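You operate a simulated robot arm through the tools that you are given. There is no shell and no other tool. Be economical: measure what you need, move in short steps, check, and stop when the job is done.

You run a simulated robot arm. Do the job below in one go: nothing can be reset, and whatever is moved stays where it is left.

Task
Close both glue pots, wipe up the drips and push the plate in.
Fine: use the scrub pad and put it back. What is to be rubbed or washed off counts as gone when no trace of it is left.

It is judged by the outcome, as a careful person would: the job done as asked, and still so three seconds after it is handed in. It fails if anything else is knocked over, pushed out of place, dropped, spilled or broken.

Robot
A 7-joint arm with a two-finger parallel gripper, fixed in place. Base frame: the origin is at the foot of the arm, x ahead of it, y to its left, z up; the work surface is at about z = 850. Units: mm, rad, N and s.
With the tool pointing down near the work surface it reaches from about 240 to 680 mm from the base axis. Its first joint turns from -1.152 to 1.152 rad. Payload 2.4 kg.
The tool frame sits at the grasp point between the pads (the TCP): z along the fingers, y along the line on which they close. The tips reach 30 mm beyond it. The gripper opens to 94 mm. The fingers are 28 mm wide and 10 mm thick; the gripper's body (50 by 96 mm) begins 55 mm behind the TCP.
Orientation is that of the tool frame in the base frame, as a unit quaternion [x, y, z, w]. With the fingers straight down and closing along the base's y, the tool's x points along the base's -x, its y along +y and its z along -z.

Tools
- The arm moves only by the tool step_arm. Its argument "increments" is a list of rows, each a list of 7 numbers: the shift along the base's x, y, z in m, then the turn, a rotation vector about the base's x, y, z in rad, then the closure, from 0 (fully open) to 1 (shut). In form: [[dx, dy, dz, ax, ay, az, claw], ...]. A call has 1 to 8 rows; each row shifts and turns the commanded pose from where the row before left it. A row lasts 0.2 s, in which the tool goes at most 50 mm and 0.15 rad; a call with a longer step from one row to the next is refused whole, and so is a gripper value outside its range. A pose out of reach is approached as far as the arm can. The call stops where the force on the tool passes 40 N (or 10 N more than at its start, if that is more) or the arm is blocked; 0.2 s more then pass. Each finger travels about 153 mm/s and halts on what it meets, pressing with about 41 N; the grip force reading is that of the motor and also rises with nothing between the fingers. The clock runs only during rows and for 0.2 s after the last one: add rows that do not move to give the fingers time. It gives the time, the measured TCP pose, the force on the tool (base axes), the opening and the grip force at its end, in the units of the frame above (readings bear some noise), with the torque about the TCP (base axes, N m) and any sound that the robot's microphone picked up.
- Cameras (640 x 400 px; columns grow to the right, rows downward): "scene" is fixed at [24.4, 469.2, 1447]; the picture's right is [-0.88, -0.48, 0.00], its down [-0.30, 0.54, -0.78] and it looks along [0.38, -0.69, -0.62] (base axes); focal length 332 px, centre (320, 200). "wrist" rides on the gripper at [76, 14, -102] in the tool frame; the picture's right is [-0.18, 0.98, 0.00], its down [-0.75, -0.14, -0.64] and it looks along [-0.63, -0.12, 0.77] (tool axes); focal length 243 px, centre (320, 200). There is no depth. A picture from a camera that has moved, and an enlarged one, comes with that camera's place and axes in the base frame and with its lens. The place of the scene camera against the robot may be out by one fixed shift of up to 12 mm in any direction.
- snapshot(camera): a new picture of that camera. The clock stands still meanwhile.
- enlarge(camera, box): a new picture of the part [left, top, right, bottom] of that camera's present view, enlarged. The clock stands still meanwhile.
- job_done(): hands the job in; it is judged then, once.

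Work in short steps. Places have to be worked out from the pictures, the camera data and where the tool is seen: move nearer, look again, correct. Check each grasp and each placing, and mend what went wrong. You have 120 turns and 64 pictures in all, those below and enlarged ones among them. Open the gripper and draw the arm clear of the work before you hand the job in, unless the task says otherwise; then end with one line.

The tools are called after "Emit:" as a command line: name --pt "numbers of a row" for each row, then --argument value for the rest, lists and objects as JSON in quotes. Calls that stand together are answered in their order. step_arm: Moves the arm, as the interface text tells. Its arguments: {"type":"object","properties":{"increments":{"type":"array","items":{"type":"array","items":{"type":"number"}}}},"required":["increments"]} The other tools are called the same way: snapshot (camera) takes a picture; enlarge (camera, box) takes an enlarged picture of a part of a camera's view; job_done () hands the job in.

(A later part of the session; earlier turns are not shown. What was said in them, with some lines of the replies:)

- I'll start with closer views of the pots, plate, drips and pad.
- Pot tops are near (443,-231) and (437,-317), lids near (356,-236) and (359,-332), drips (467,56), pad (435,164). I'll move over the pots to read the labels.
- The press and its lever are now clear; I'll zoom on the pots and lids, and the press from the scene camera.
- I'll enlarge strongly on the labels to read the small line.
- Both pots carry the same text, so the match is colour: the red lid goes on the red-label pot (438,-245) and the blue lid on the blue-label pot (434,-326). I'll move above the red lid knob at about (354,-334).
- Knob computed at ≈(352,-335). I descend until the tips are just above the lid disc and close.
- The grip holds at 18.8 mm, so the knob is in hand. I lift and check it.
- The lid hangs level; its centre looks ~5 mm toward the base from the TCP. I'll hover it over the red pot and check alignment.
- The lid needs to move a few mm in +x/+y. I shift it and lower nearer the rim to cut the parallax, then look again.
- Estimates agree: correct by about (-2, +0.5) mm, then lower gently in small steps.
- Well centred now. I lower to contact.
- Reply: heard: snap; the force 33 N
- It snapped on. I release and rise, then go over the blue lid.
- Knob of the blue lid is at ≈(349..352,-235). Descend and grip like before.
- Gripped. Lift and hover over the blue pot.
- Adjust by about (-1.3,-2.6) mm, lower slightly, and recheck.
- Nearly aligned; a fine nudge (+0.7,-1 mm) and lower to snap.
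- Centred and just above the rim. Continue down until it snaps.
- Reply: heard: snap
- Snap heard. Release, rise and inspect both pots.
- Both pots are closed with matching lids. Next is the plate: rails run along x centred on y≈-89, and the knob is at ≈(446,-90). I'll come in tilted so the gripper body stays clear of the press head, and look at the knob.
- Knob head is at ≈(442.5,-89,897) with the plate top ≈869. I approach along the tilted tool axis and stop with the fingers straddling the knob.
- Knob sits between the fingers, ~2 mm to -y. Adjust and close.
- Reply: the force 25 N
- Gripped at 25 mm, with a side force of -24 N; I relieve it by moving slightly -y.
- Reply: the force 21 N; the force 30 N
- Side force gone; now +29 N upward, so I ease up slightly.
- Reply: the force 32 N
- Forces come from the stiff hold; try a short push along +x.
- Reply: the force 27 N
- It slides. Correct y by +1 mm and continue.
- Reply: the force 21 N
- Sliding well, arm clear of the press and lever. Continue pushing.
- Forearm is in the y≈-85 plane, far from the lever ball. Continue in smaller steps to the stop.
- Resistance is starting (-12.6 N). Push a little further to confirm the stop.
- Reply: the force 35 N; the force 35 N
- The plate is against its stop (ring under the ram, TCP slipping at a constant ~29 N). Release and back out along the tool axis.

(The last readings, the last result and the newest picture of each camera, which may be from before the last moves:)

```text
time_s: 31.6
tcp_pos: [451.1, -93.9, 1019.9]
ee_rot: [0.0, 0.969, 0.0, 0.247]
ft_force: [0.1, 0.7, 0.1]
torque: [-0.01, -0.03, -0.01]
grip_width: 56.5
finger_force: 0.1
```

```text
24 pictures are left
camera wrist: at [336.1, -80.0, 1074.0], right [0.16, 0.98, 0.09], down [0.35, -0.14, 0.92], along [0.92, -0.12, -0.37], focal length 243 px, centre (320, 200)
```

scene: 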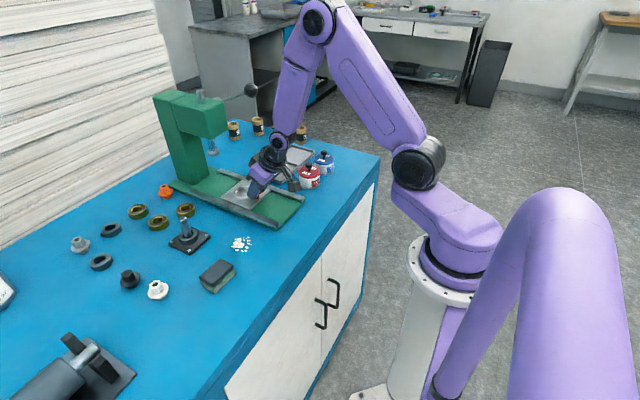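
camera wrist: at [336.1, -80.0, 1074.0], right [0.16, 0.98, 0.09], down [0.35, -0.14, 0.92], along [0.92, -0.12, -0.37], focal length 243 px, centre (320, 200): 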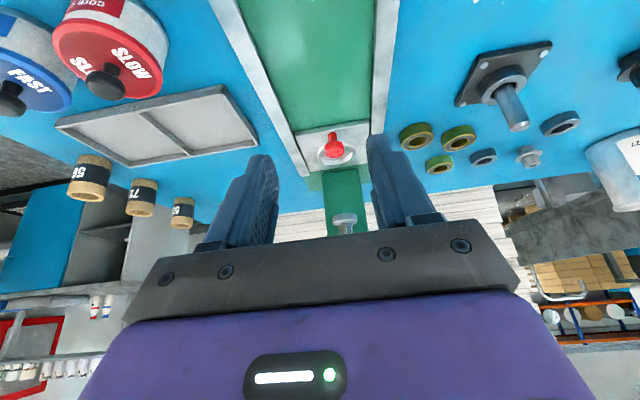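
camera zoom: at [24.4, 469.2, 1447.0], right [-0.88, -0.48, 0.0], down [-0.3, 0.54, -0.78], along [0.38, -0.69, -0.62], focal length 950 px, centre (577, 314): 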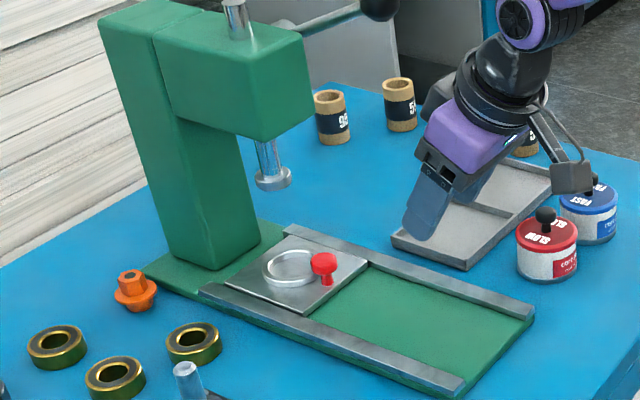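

The plate is in, with its ring right under the ram. Next, untilt and move over the scrub pad near (435,164).

Emit:
step_arm --pt "-0.005 0.043 0 0 0.1 0 0.4" --pt "-0.005 0.043 0 0 0.1 0 0.4" --pt "-0.005 0.043 0 0 0.1 0 0.4" --pt "-0.005 0.043 0 0 0.1 0 0.2" --pt "0 0.043 0 0 0.1 0 0.0" --pt "0 0.043 0 0 0 0 0.0" --pt "0 0 0 0 0 0 0"

Emit:
enlarge --camera "wrist" --box '[140, 0, 500, 225]'

Emit:
enlarge --camera "scene" --box '[180, 220, 270, 310]'

```text
time_s: 33.2
tcp_pos: [431.7, 166.2, 1019.4]
ee_rot: [0.0, 1.0, 0.0, 0.0]
ft_force: [0.4, -0.4, -0.1]
torque: [0.06, 0.02, 0.0]
grip_width: 93.7
finger_force: 0.1
```

```text
1.78 times, centred on (320, 112) of wrist
camera zoom: at [355.6, 180.1, 1122.2], right [0.18, 0.98, 0.0], down [0.75, -0.14, 0.64], along [0.63, -0.12, -0.77], focal length 431 px, centre (320, 356)
```

zoom: 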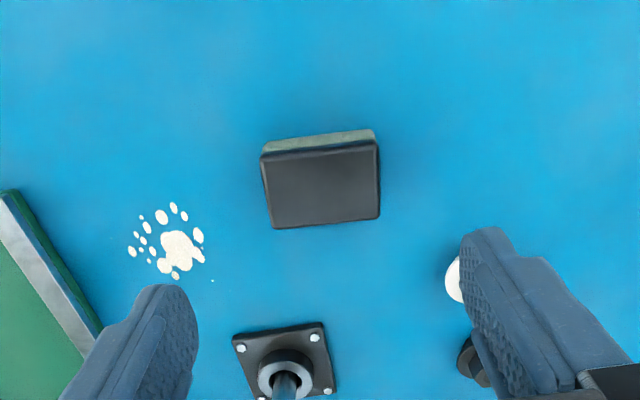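

```text
4.44 times, centred on (225, 265) of scene
camera zoom: at [24.3, 469.2, 1447.0], right [-0.88, -0.48, 0.0], down [-0.3, 0.54, -0.78], along [0.38, -0.69, -0.62], focal length 1477 px, centre (742, -89)
```

zoom: 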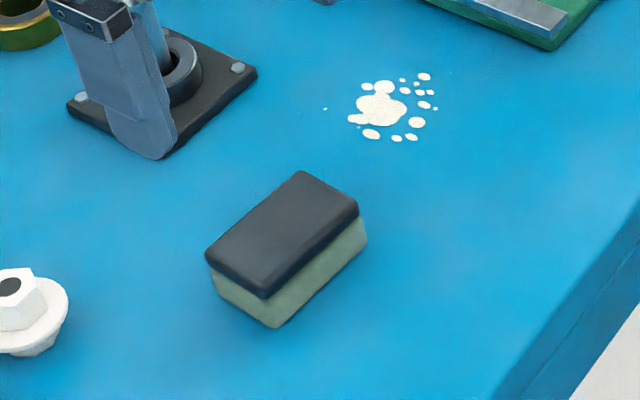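

Pad centre ≈(435,166), about 60 (y) × 40 (x), yawed −0.08 rad, top ≈882. Align, descend to grip the black handle and close.

Emit:
step_arm --pt "0.003 0 -0.04 0 0 -0.08 0" --pt "0 0 -0.045 0 0 0 0" --pt "0 0 -0.027 0 0 0 0" --pt "0 0 0 0 0 0 0"

Emit:
snapshot --camera "wrist"

Emit:
enlarge --camera "scene" --box '[180, 220, 270, 310]'

```text
time_s: 34.2
tcp_pos: [433.4, 167.1, 906.7]
ee_rot: [0.04, 0.999, -0.001, 0.0]
ft_force: [-0.6, 0.0, -0.2]
torque: [0.03, 0.01, 0.02]
grip_width: 93.9
finger_force: 0.0
```

```text
21 pictures are left
camera wrist: at [359.7, 187.2, 1009.9], right [0.26, 0.97, 0.0], down [0.74, -0.2, 0.64], along [0.62, -0.17, -0.77], focal length 243 px, centre (320, 200)
```

wrist: 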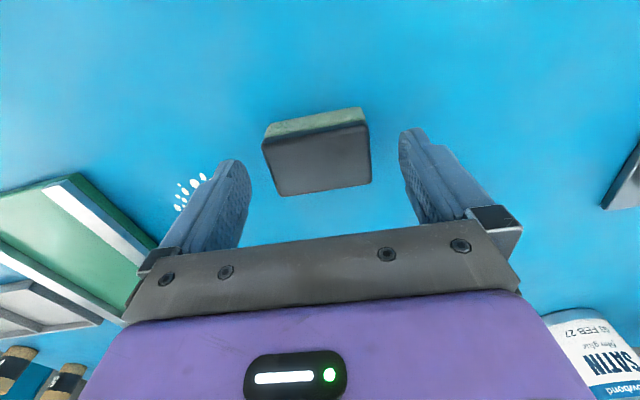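

```text
4.44 times, centred on (225, 265) of scene
camera zoom: at [24.4, 469.2, 1447.0], right [-0.88, -0.48, 0.0], down [-0.3, 0.54, -0.78], along [0.38, -0.69, -0.62], focal length 1477 px, centre (742, -89)
```

zoom: 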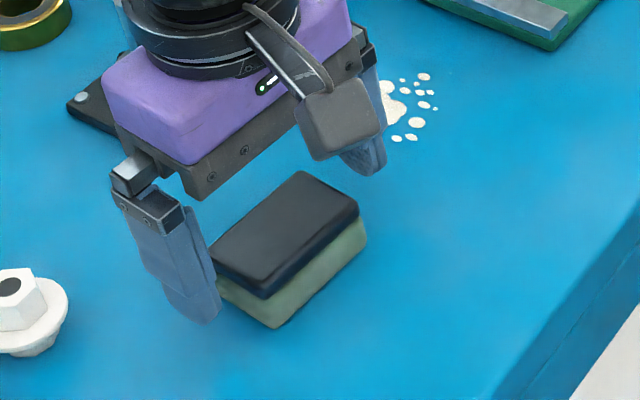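

Aligned. Lower the last ~9 mm and close.

Emit:
step_arm --pt "0 0 -0.009 0 0 0 0" --pt "0 0 0 0 0 0 0.2" --pt "0 0 0 0 0 0 0.5" --pt "0 0 0 0 0 0 0.5" --pt "0 0 0 0 0 0 0.5"

Emit:
enlarge --camera "scene" --box '[180, 220, 270, 310]'

```text
time_s: 35.4
tcp_pos: [434.1, 165.9, 898.0]
ee_rot: [0.041, 0.999, 0.0, -0.001]
ft_force: [0.6, 0.7, -0.5]
torque: [0.01, 0.01, -0.04]
grip_width: 62.8
finger_force: 41.2
```

```text
4.44 times, centred on (225, 265) of scene
camera zoom: at [24.4, 469.2, 1447.0], right [-0.88, -0.48, 0.0], down [-0.3, 0.54, -0.78], along [0.38, -0.69, -0.62], focal length 1477 px, centre (742, -89)
```

zoom: 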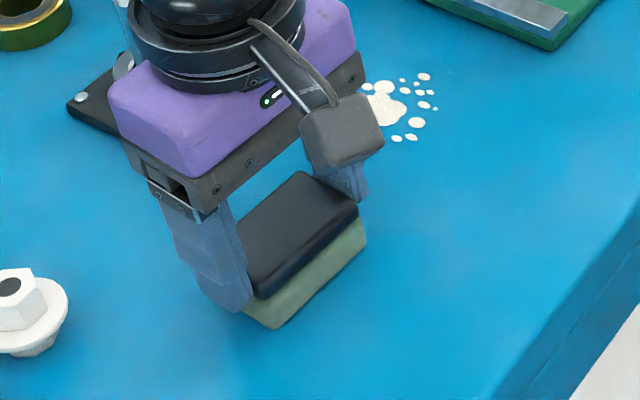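

Pad is gripped. The drips span x 438–498, y 27–78, so x-strokes centred on y≈52 cover them. Lift, carry there and set down at x≈430.

Emit:
step_arm --pt "0 0 0.03 0 0 0 0.5" --pt "-0.001 -0.038 0 0 0 0 0.5" --pt "-0.001 -0.038 0 0 0 0 0.5" --pt "-0.002 -0.038 0 0 0 0 0.5" --pt "0 0 -0.02 0 0 0 0.5" --pt "0 0 -0.01 0 0 0 0.5" --pt "0 0 -0.001 0 0 0 0.5"

```text
time_s: 37.0
tcp_pos: [431.4, 50.3, 901.1]
ee_rot: [0.04, 0.999, 0.0, 0.0]
ft_force: [0.6, 0.2, -0.2]
torque: [-0.02, 0.0, 0.01]
grip_width: 62.9
finger_force: 41.0
```

No contact yet; press down in 1 mm steps.

Emit:
step_arm --pt "0 0 -0.001 0 0 0 0.5" --pt "0 0 -0.001 0 0 0 0.5" --pt "0 0 0 0 0 0 0.5"

```text
time_s: 37.8
tcp_pos: [431.7, 51.0, 898.5]
ee_rot: [0.04, 0.999, 0.0, 0.002]
ft_force: [-1.9, -1.8, 29.5]
torque: [-0.13, 0.21, 0.04]
grip_width: 62.7
finger_force: 41.0
```

Contact at ~30 N; ease 0.7 mm and make strokes along x.

Emit:
step_arm --pt "0 0 0.0007 0 0 0 0.5" --pt "0.02 0 0 0 0 0 0.5" --pt "0.02 0 0 0 0 0 0.5" --pt "0.02 0 0 0 0 0 0.5" --pt "0.017 0 0 0 0 0 0.5" --pt "0 0 0 0 0 0 0.5"

```text
time_s: 38.3
tcp_pos: [432.0, 51.7, 898.6]
ee_rot: [0.04, 0.999, -0.003, -0.006]
ft_force: [-6.0, -0.3, 17.1]
torque: [0.12, -0.15, -0.01]
grip_width: 63.1
finger_force: 40.9
stopped in row 2: the force on the tool passed its limit at 49 N (the readings are from after the stop); the commanded pose is now the measured one
```

Spiked to 49 N at the start of the stroke. I lighten the pressure and stroke more slowly.

Emit:
step_arm --pt "0 0 0.001 0 0 0 0.5" --pt "0 0 0 0 0 0 0.5"

```text
time_s: 38.9
tcp_pos: [432.3, 52.3, 898.7]
ee_rot: [0.041, 0.999, -0.001, -0.005]
ft_force: [-0.4, 0.3, -1.1]
torque: [0.03, -0.01, 0.04]
grip_width: 62.6
finger_force: 40.6
```

Correct the small tilt picked up at the stop and re-establish light contact.

Emit:
step_arm --pt "0 0 0 0 -0.009 0 0.5" --pt "0 0 -0.0005 0 0 0 0.5" --pt "0 0 0 0 0 0 0.5"

```text
time_s: 39.7
tcp_pos: [433.8, 52.7, 898.9]
ee_rot: [0.04, 0.999, -0.001, -0.001]
ft_force: [0.5, 0.4, -0.5]
torque: [-0.01, -0.02, 0.01]
grip_width: 62.9
finger_force: 40.8
```

Emit:
step_arm --pt "0 0 -0.0006 0 0 0 0.5" --pt "0 0 -0.0004 0 0 0 0.5" --pt "0 0 0 0 0 0 0.5"

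```text
time_s: 40.6
tcp_pos: [432.7, 52.9, 898.9]
ee_rot: [0.04, 0.999, 0.0, 0.0]
ft_force: [-3.3, -0.5, 10.9]
torque: [0.03, 0.11, -0.04]
grip_width: 62.9
finger_force: 41.1
stopped in row 3: the force on the tool passed its limit at 41 N (the readings are from after the stop); the commanded pose is now the measured one
```

Around 11 N contact now. Stroke along +x in 10 mm rows.

Emit:
step_arm --pt "0.01 0 0 0 0 0 0.5" --pt "0.01 0 0 0 0 0 0.5" --pt "0.01 0 0 0 0 0 0.5" --pt "0.01 0 0 0 0 0 0.5" --pt "0.01 0 0 0 0 0 0.5" --pt "0.01 0 0 0 0 0 0.5" --pt "0.013 0 0 0 0 0 0.5"

```text
time_s: 42.2
tcp_pos: [504.2, 52.4, 897.8]
ee_rot: [0.04, 0.999, -0.002, -0.001]
ft_force: [-4.7, 0.8, 8.1]
torque: [0.02, 0.13, 0.03]
grip_width: 62.9
finger_force: 41.1
```

Good stroke at ~8 N. Stroke back and forth again, shifting a little in y.

Emit:
step_arm --pt "-0.02 -0.004 0 0 0 0 0.5" --pt "-0.02 0 0 0 0 0 0.5" --pt "-0.02 0 0 0 0 0 0.5" --pt "-0.013 0 0 0 0 0 0.5" --pt "0.02 0.008 0 0 0 0 0.5" --pt "0.02 0 0 0 0 0 0.5" --pt "0.02 0 0 0 0 0 0.5" --pt "0.013 0 0 0 0 0 0.5"

Emit:
enlarge --camera "scene" --box '[190, 200, 290, 290]'

```text
time_s: 43.4
tcp_pos: [436.6, 49.7, 898.7]
ee_rot: [0.041, 0.999, -0.002, -0.006]
ft_force: [-6.3, -1.1, 16.7]
torque: [0.04, -0.09, -0.02]
grip_width: 62.8
finger_force: 40.4
stopped in row 5: the force on the tool passed its limit at 51 N (the readings are from after the stop); the commanded pose is now the measured one
```

```text
4.44 times, centred on (240, 245) of scene
camera zoom: at [23.9, 469.1, 1447.1], right [-0.88, -0.48, 0.0], down [-0.3, 0.54, -0.78], along [0.38, -0.69, -0.62], focal length 1477 px, centre (676, 0)
```

zoom: 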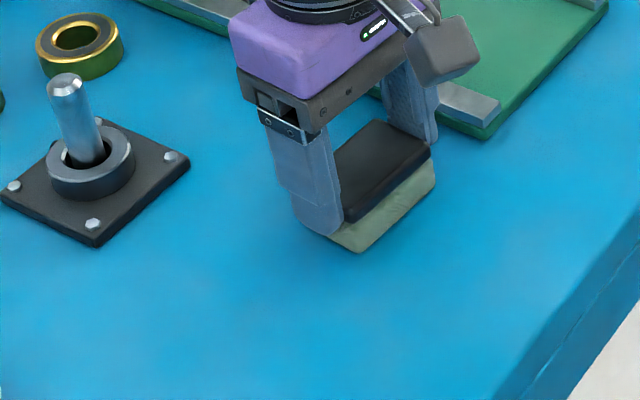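

Lift and move aside toward the pad's home to see what is left.

Emit:
step_arm --pt "0 0 0.03 0 -0.01 0 0.5" --pt "0 0.035 0.01 0 0 0 0.5" --pt "0 0.035 0 0 0 0 0.5" --pt "0 0.035 0 0 0 0 0.5" --pt "0 0 0 0 0 0 0.5"

Emit:
enlarge --camera "scene" --box '[200, 210, 290, 280]'

Emit:
snapshot --camera "wrist"

```text
time_s: 44.5
tcp_pos: [436.7, 156.6, 937.2]
ee_rot: [0.041, 0.999, -0.002, -0.001]
ft_force: [0.6, 0.4, -1.0]
torque: [-0.01, -0.01, -0.02]
grip_width: 62.9
finger_force: 40.7
```

```text
5.71 times, centred on (245, 245) of scene
camera zoom: at [24.3, 469.2, 1447.0], right [-0.88, -0.48, 0.0], down [-0.3, 0.54, -0.78], along [0.38, -0.69, -0.62], focal length 1899 px, centre (749, -57)
```

zoom: 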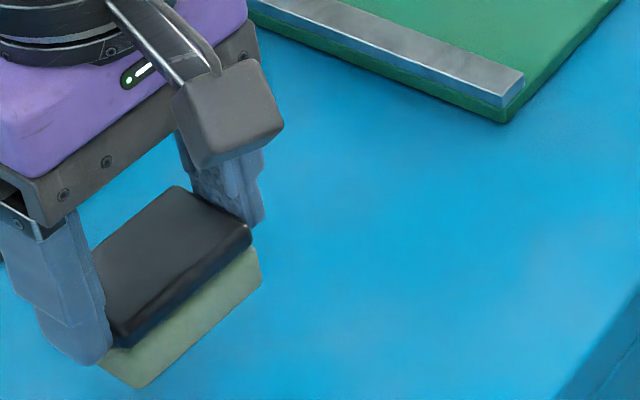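

```text
16 pictures are left
camera wrist: at [362.2, 176.9, 1040.3], right [0.26, 0.96, 0.0], down [0.74, -0.2, 0.64], along [0.62, -0.17, -0.77], focal length 243 px, centre (320, 200)
```

wrist: 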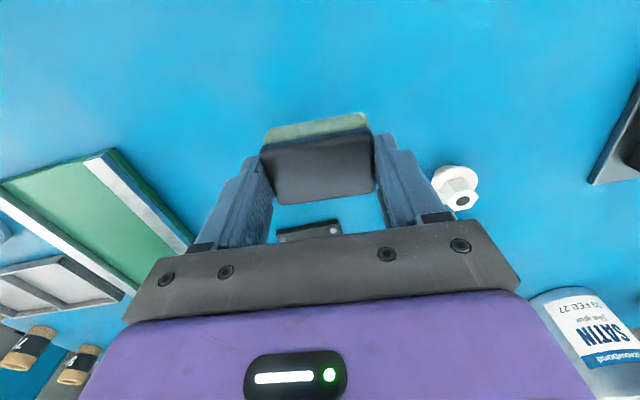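

Main drips are gone, but the far dot near (496,75) is hidden by the gripper. Shift the gripper toward the base and check.

Emit:
step_arm --pt "-0.04 0.01 0.02 0 0 0 0.5" --pt "-0.04 0.02 0 0 0 0 0.5" --pt "0 0 0 0 0 0 0.5"

Emit:
enlarge --camera "scene" --box '[190, 200, 290, 270]'

```text
time_s: 45.4
tcp_pos: [358.2, 187.1, 957.0]
ee_rot: [0.041, 0.999, -0.002, -0.002]
ft_force: [-0.3, 0.4, -0.4]
torque: [-0.02, -0.02, -0.02]
grip_width: 62.7
finger_force: 41.2
```

```text
5.71 times, centred on (240, 235) of scene
camera zoom: at [24.3, 469.2, 1447.0], right [-0.88, -0.48, 0.0], down [-0.3, 0.54, -0.78], along [0.38, -0.69, -0.62], focal length 1899 px, centre (777, 0)
```

zoom: 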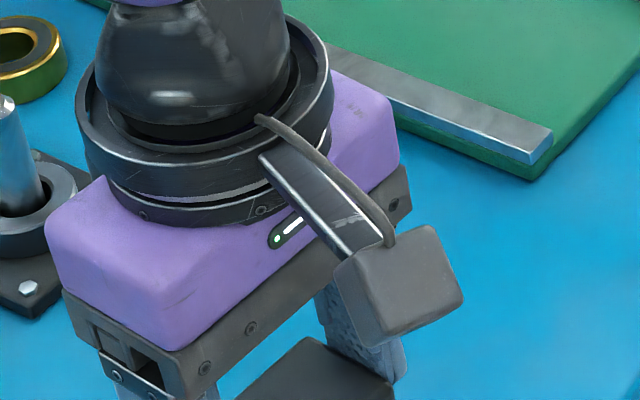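

Blocked worse. Raise and use the wrist camera over the wiped area instead.

Emit:
step_arm --pt "0 0 0.045 0 0 0 0.5" --pt "-0.01 -0.02 0.04 0 0 0 0.5" --pt "0 -0.02 0.03 0 0 0 0.5" --pt "0 0 0 0 0 0 0.5"

Emit:
enlarge --camera "wrist" --box '[60, 60, 340, 240]'

```text
time_s: 46.4
tcp_pos: [347.5, 144.6, 1071.6]
ee_rot: [0.041, 0.999, -0.001, -0.001]
ft_force: [-0.4, -0.1, -0.8]
torque: [0.03, -0.01, -0.03]
grip_width: 63.0
finger_force: 40.6
```

```text
2.22 times, centred on (200, 150) of wrist
camera zoom: at [273.2, 166.0, 1174.6], right [0.26, 0.96, 0.0], down [0.74, -0.2, 0.64], along [0.62, -0.17, -0.77], focal length 539 px, centre (587, 311)
```

zoom: 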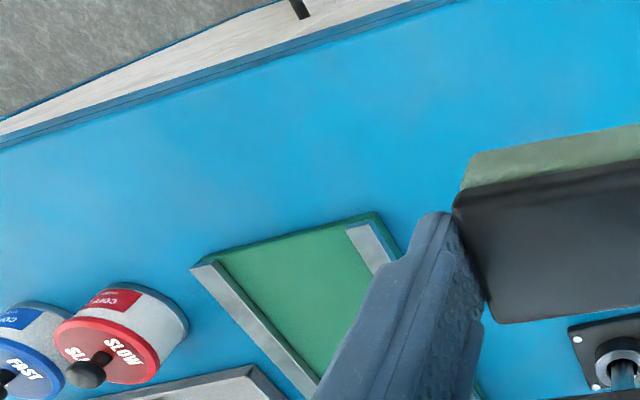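

View still blocked by the held pad. I put the pad back at its place (434,166), then inspect.

Emit:
step_arm --pt "0.03 0.007 -0.03 0 0 0 0.5" --pt "0.03 0.007 -0.035 0 0 0 0.5" --pt "0.0274 0.0073 -0.035 0 0 0 0.5" --pt "0 0 -0.045 0 0 0 0.5" --pt "0 0 -0.015 0 0 0 0.5" --pt "0 0 0 0 0 0 0.5"

Emit:
enlarge --camera "scene" --box '[180, 220, 270, 310]'

```text
time_s: 47.8
tcp_pos: [433.0, 164.3, 910.1]
ee_rot: [0.041, 0.999, -0.002, 0.0]
ft_force: [-0.3, -0.2, -0.5]
torque: [0.03, 0.02, -0.02]
grip_width: 63.1
finger_force: 41.0
```

```text
4.44 times, centred on (225, 265) of scene
camera zoom: at [24.4, 469.2, 1447.0], right [-0.88, -0.48, 0.0], down [-0.3, 0.54, -0.78], along [0.38, -0.69, -0.62], focal length 1477 px, centre (742, -89)
```

zoom: 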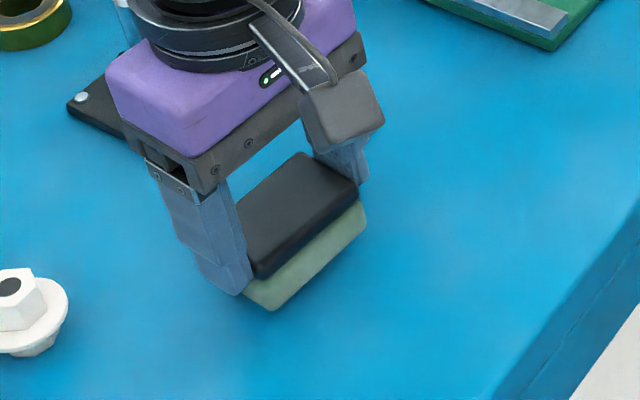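

Over the home spot within ~2 mm; small correction and lower to gentle contact.

Emit:
step_arm --pt "-0.0015 0.0004 -0.006 0 0 0 0.5" --pt "0 0 -0.004 0 0 0 0.5" --pt "0 0 -0.001 0 0 0 0.5" --pt "0 0 0 0 0 0 0.5"

```text
time_s: 48.8
tcp_pos: [432.3, 165.6, 900.3]
ee_rot: [0.042, 0.999, -0.002, 0.0]
ft_force: [-0.3, 0.4, -0.2]
torque: [-0.03, -0.01, 0.01]
grip_width: 62.8
finger_force: 40.8
```

Emit:
step_arm --pt "0 0 -0.001 0 0 0 0.5" --pt "0 0 -0.0007 0 0 0 0.5" --pt "0 0 0 0 0 0 0.5"

```text
time_s: 49.5
tcp_pos: [432.6, 166.0, 900.0]
ee_rot: [0.041, 0.999, -0.002, -0.001]
ft_force: [0.7, 0.6, -1.1]
torque: [0.01, -0.01, 0.0]
grip_width: 62.8
finger_force: 40.7
```

Emit:
step_arm --pt "0 0 -0.0007 0 0 0 0.5" --pt "0 0 -0.0006 0 0 0 0.5" --pt "0 0 0 0 0 0 0.5"

```text
time_s: 50.4
tcp_pos: [432.6, 167.1, 899.5]
ee_rot: [0.041, 0.999, -0.001, -0.001]
ft_force: [-0.6, 0.1, -0.6]
torque: [-0.01, -0.02, -0.01]
grip_width: 63.1
finger_force: 40.7
```

Emit:
step_arm --pt "0 0 -0.0008 0 0 0 0.5" --pt "0 0 -0.0005 0 0 0 0.5" --pt "0 0 0 0 0 0 0.5"

```text
time_s: 51.1
tcp_pos: [431.1, 167.1, 898.3]
ee_rot: [0.041, 0.999, -0.002, 0.0]
ft_force: [-5.2, -5.5, 19.7]
torque: [0.03, 0.15, -0.02]
grip_width: 62.9
finger_force: 41.1
```

Contact. Release, rise straight up and inspect.

Emit:
step_arm --pt "0 0 0.0004 0 0 0 0.45" --pt "0 0 0 0 0 0 0.2" --pt "0 0 0 0 0 0 0" --pt "0 0 0.04 0 0 0 0" --pt "0 0 0.045 0 0 0 0" --pt "0 0 0.045 0 0 0.08 0" --pt "-0.03 -0.03 0.02 0 0 0 0"

Emit:
snapshot --camera "wrist"

Emit:
enlarge --camera "wrist" --box '[200, 40, 380, 180]'

```text
time_s: 52.8
tcp_pos: [403.2, 136.7, 1047.9]
ee_rot: [0.001, 1.0, -0.002, -0.001]
ft_force: [-0.5, -0.2, -0.1]
torque: [0.03, -0.02, -0.02]
grip_width: 93.9
finger_force: 0.0
```

```text
12 pictures are left
camera wrist: at [326.3, 151.4, 1151.2], right [0.19, 0.98, 0.0], down [0.75, -0.14, 0.64], along [0.63, -0.12, -0.77], focal length 243 px, centre (320, 200)
```

wrist: 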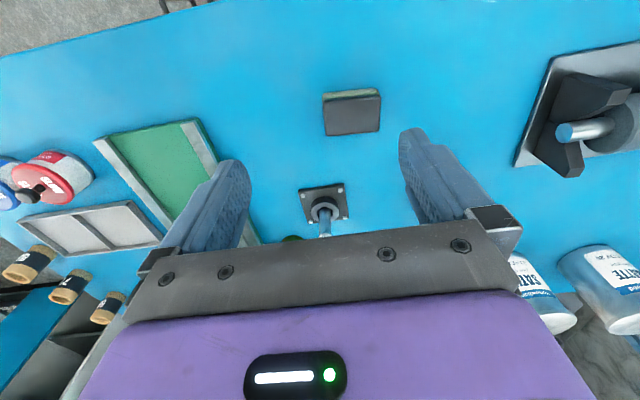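

```text
2.86 times, centred on (290, 110) of wrist
camera zoom: at [326.3, 151.4, 1151.2], right [0.19, 0.98, 0.0], down [0.75, -0.14, 0.64], along [0.63, -0.12, -0.77], focal length 693 px, centre (406, 457)
```

zoom: 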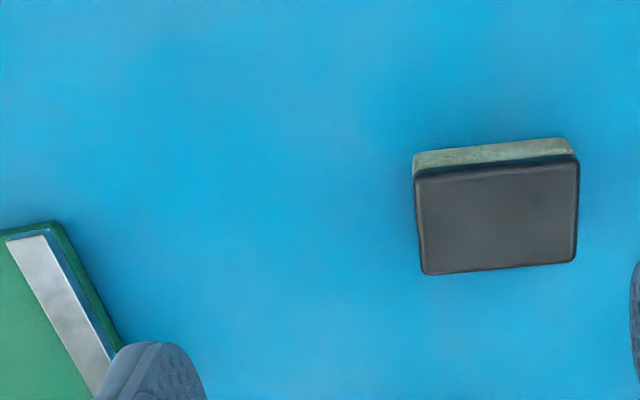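

The table looks clean and the pad is back. A tight zoom on the wiped area to exclude faint traces, and a scene view for the rest.

Emit:
enlarge --camera "wrist" --box '[235, 100, 315, 170]'

Emit:
snapshot --camera "scene"

Emit:
enlarge --camera "scene" --box '[180, 220, 270, 310]'

```text
5.71 times, centred on (275, 135) of wrist
camera zoom: at [326.3, 151.4, 1151.2], right [0.19, 0.98, 0.0], down [0.75, -0.14, 0.64], along [0.63, -0.12, -0.77], focal length 1386 px, centre (577, 571)
```

zoom: 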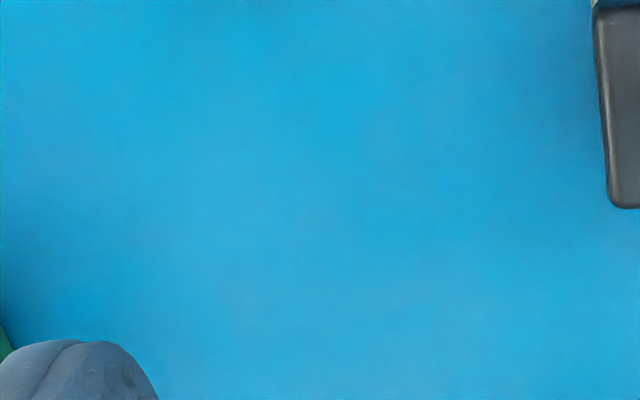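

```text
9 pictures are left
```

scene: 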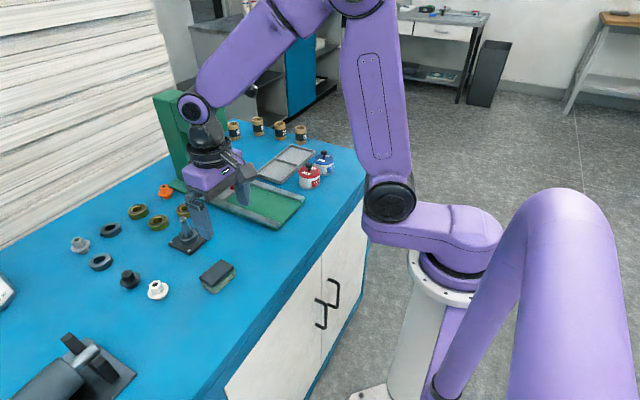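

```text
4.44 times, centred on (225, 265) of scene
camera zoom: at [24.4, 469.2, 1447.1], right [-0.88, -0.48, 0.0], down [-0.3, 0.54, -0.78], along [0.38, -0.69, -0.62], focal length 1477 px, centre (742, -89)
```

zoom: 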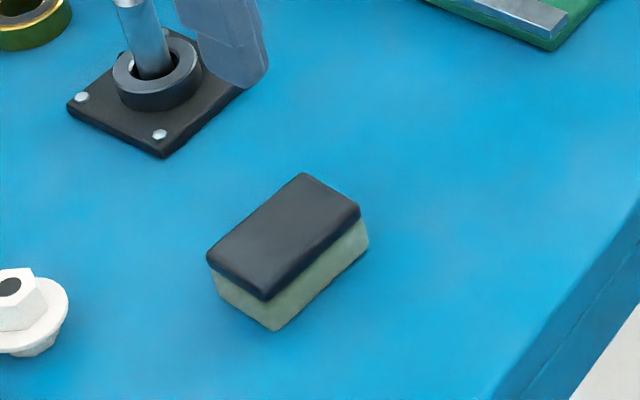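

Surface is clean and the pad is within ~1 mm of its original place. Raise the arm clear and take a last look at plate and pots.

Emit:
step_arm --pt "-0.01 0 0.04 0 0 0 0" --pt "-0.01 0 0.04 0 0 0 0" --pt "-0.01 0.02 0.02 0 0 0 0" --pt "0 0 0 0 0 0 0"

Emit:
enlarge --camera "wrist" --box '[0, 20, 320, 240]'

Emit:
enlarge --camera "scene" --box '[150, 90, 350, 240]'

```text
time_s: 53.8
tcp_pos: [373.0, 155.4, 1147.4]
ee_rot: [0.001, 1.0, -0.002, 0.0]
ft_force: [-0.5, 0.2, 0.9]
torque: [0.0, 0.0, 0.0]
grip_width: 93.9
finger_force: 0.1
```

```text
1.82 times, centred on (160, 130) of wrist
camera zoom: at [296.8, 170.3, 1250.0], right [0.19, 0.98, 0.0], down [0.75, -0.14, 0.64], along [0.63, -0.12, -0.77], focal length 441 px, centre (611, 327)
```

zoom: 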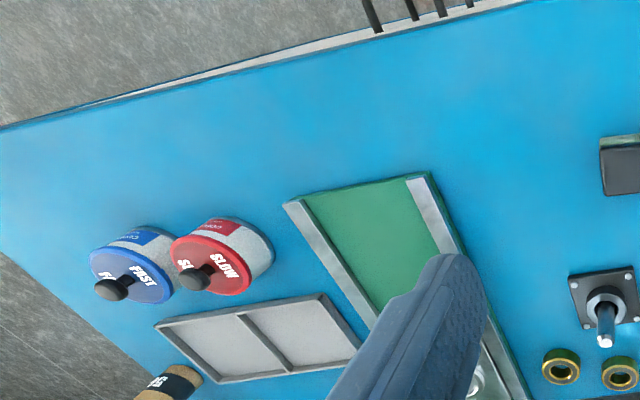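

```text
2.67 times, centred on (250, 165) of scene
camera zoom: at [24.3, 469.2, 1447.0], right [-0.88, -0.48, 0.0], down [-0.3, 0.54, -0.78], along [0.38, -0.69, -0.62], focal length 886 px, centre (507, 293)
```

zoom: 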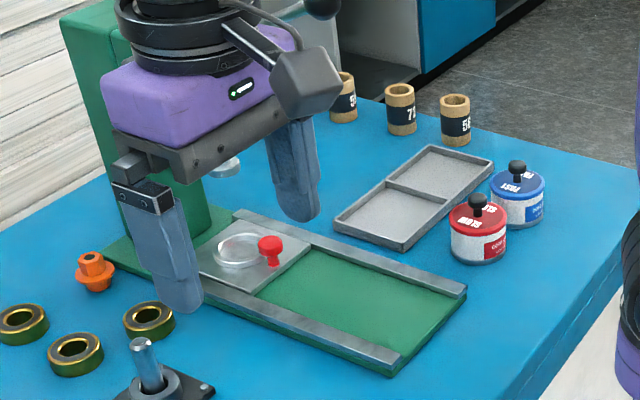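

Both pots are closed, the plate is in, the drips are gone, the pad is back, and the arm is clear. Handing in.

Emit:
job_done

```text
The job is handed in.
```

Both glue pots are closed with the lid matching each label's colour, the drips are wiped up with no trace visible, the scrub pad is back within about 1 mm of its place, and the plate is pushed in to its stop.
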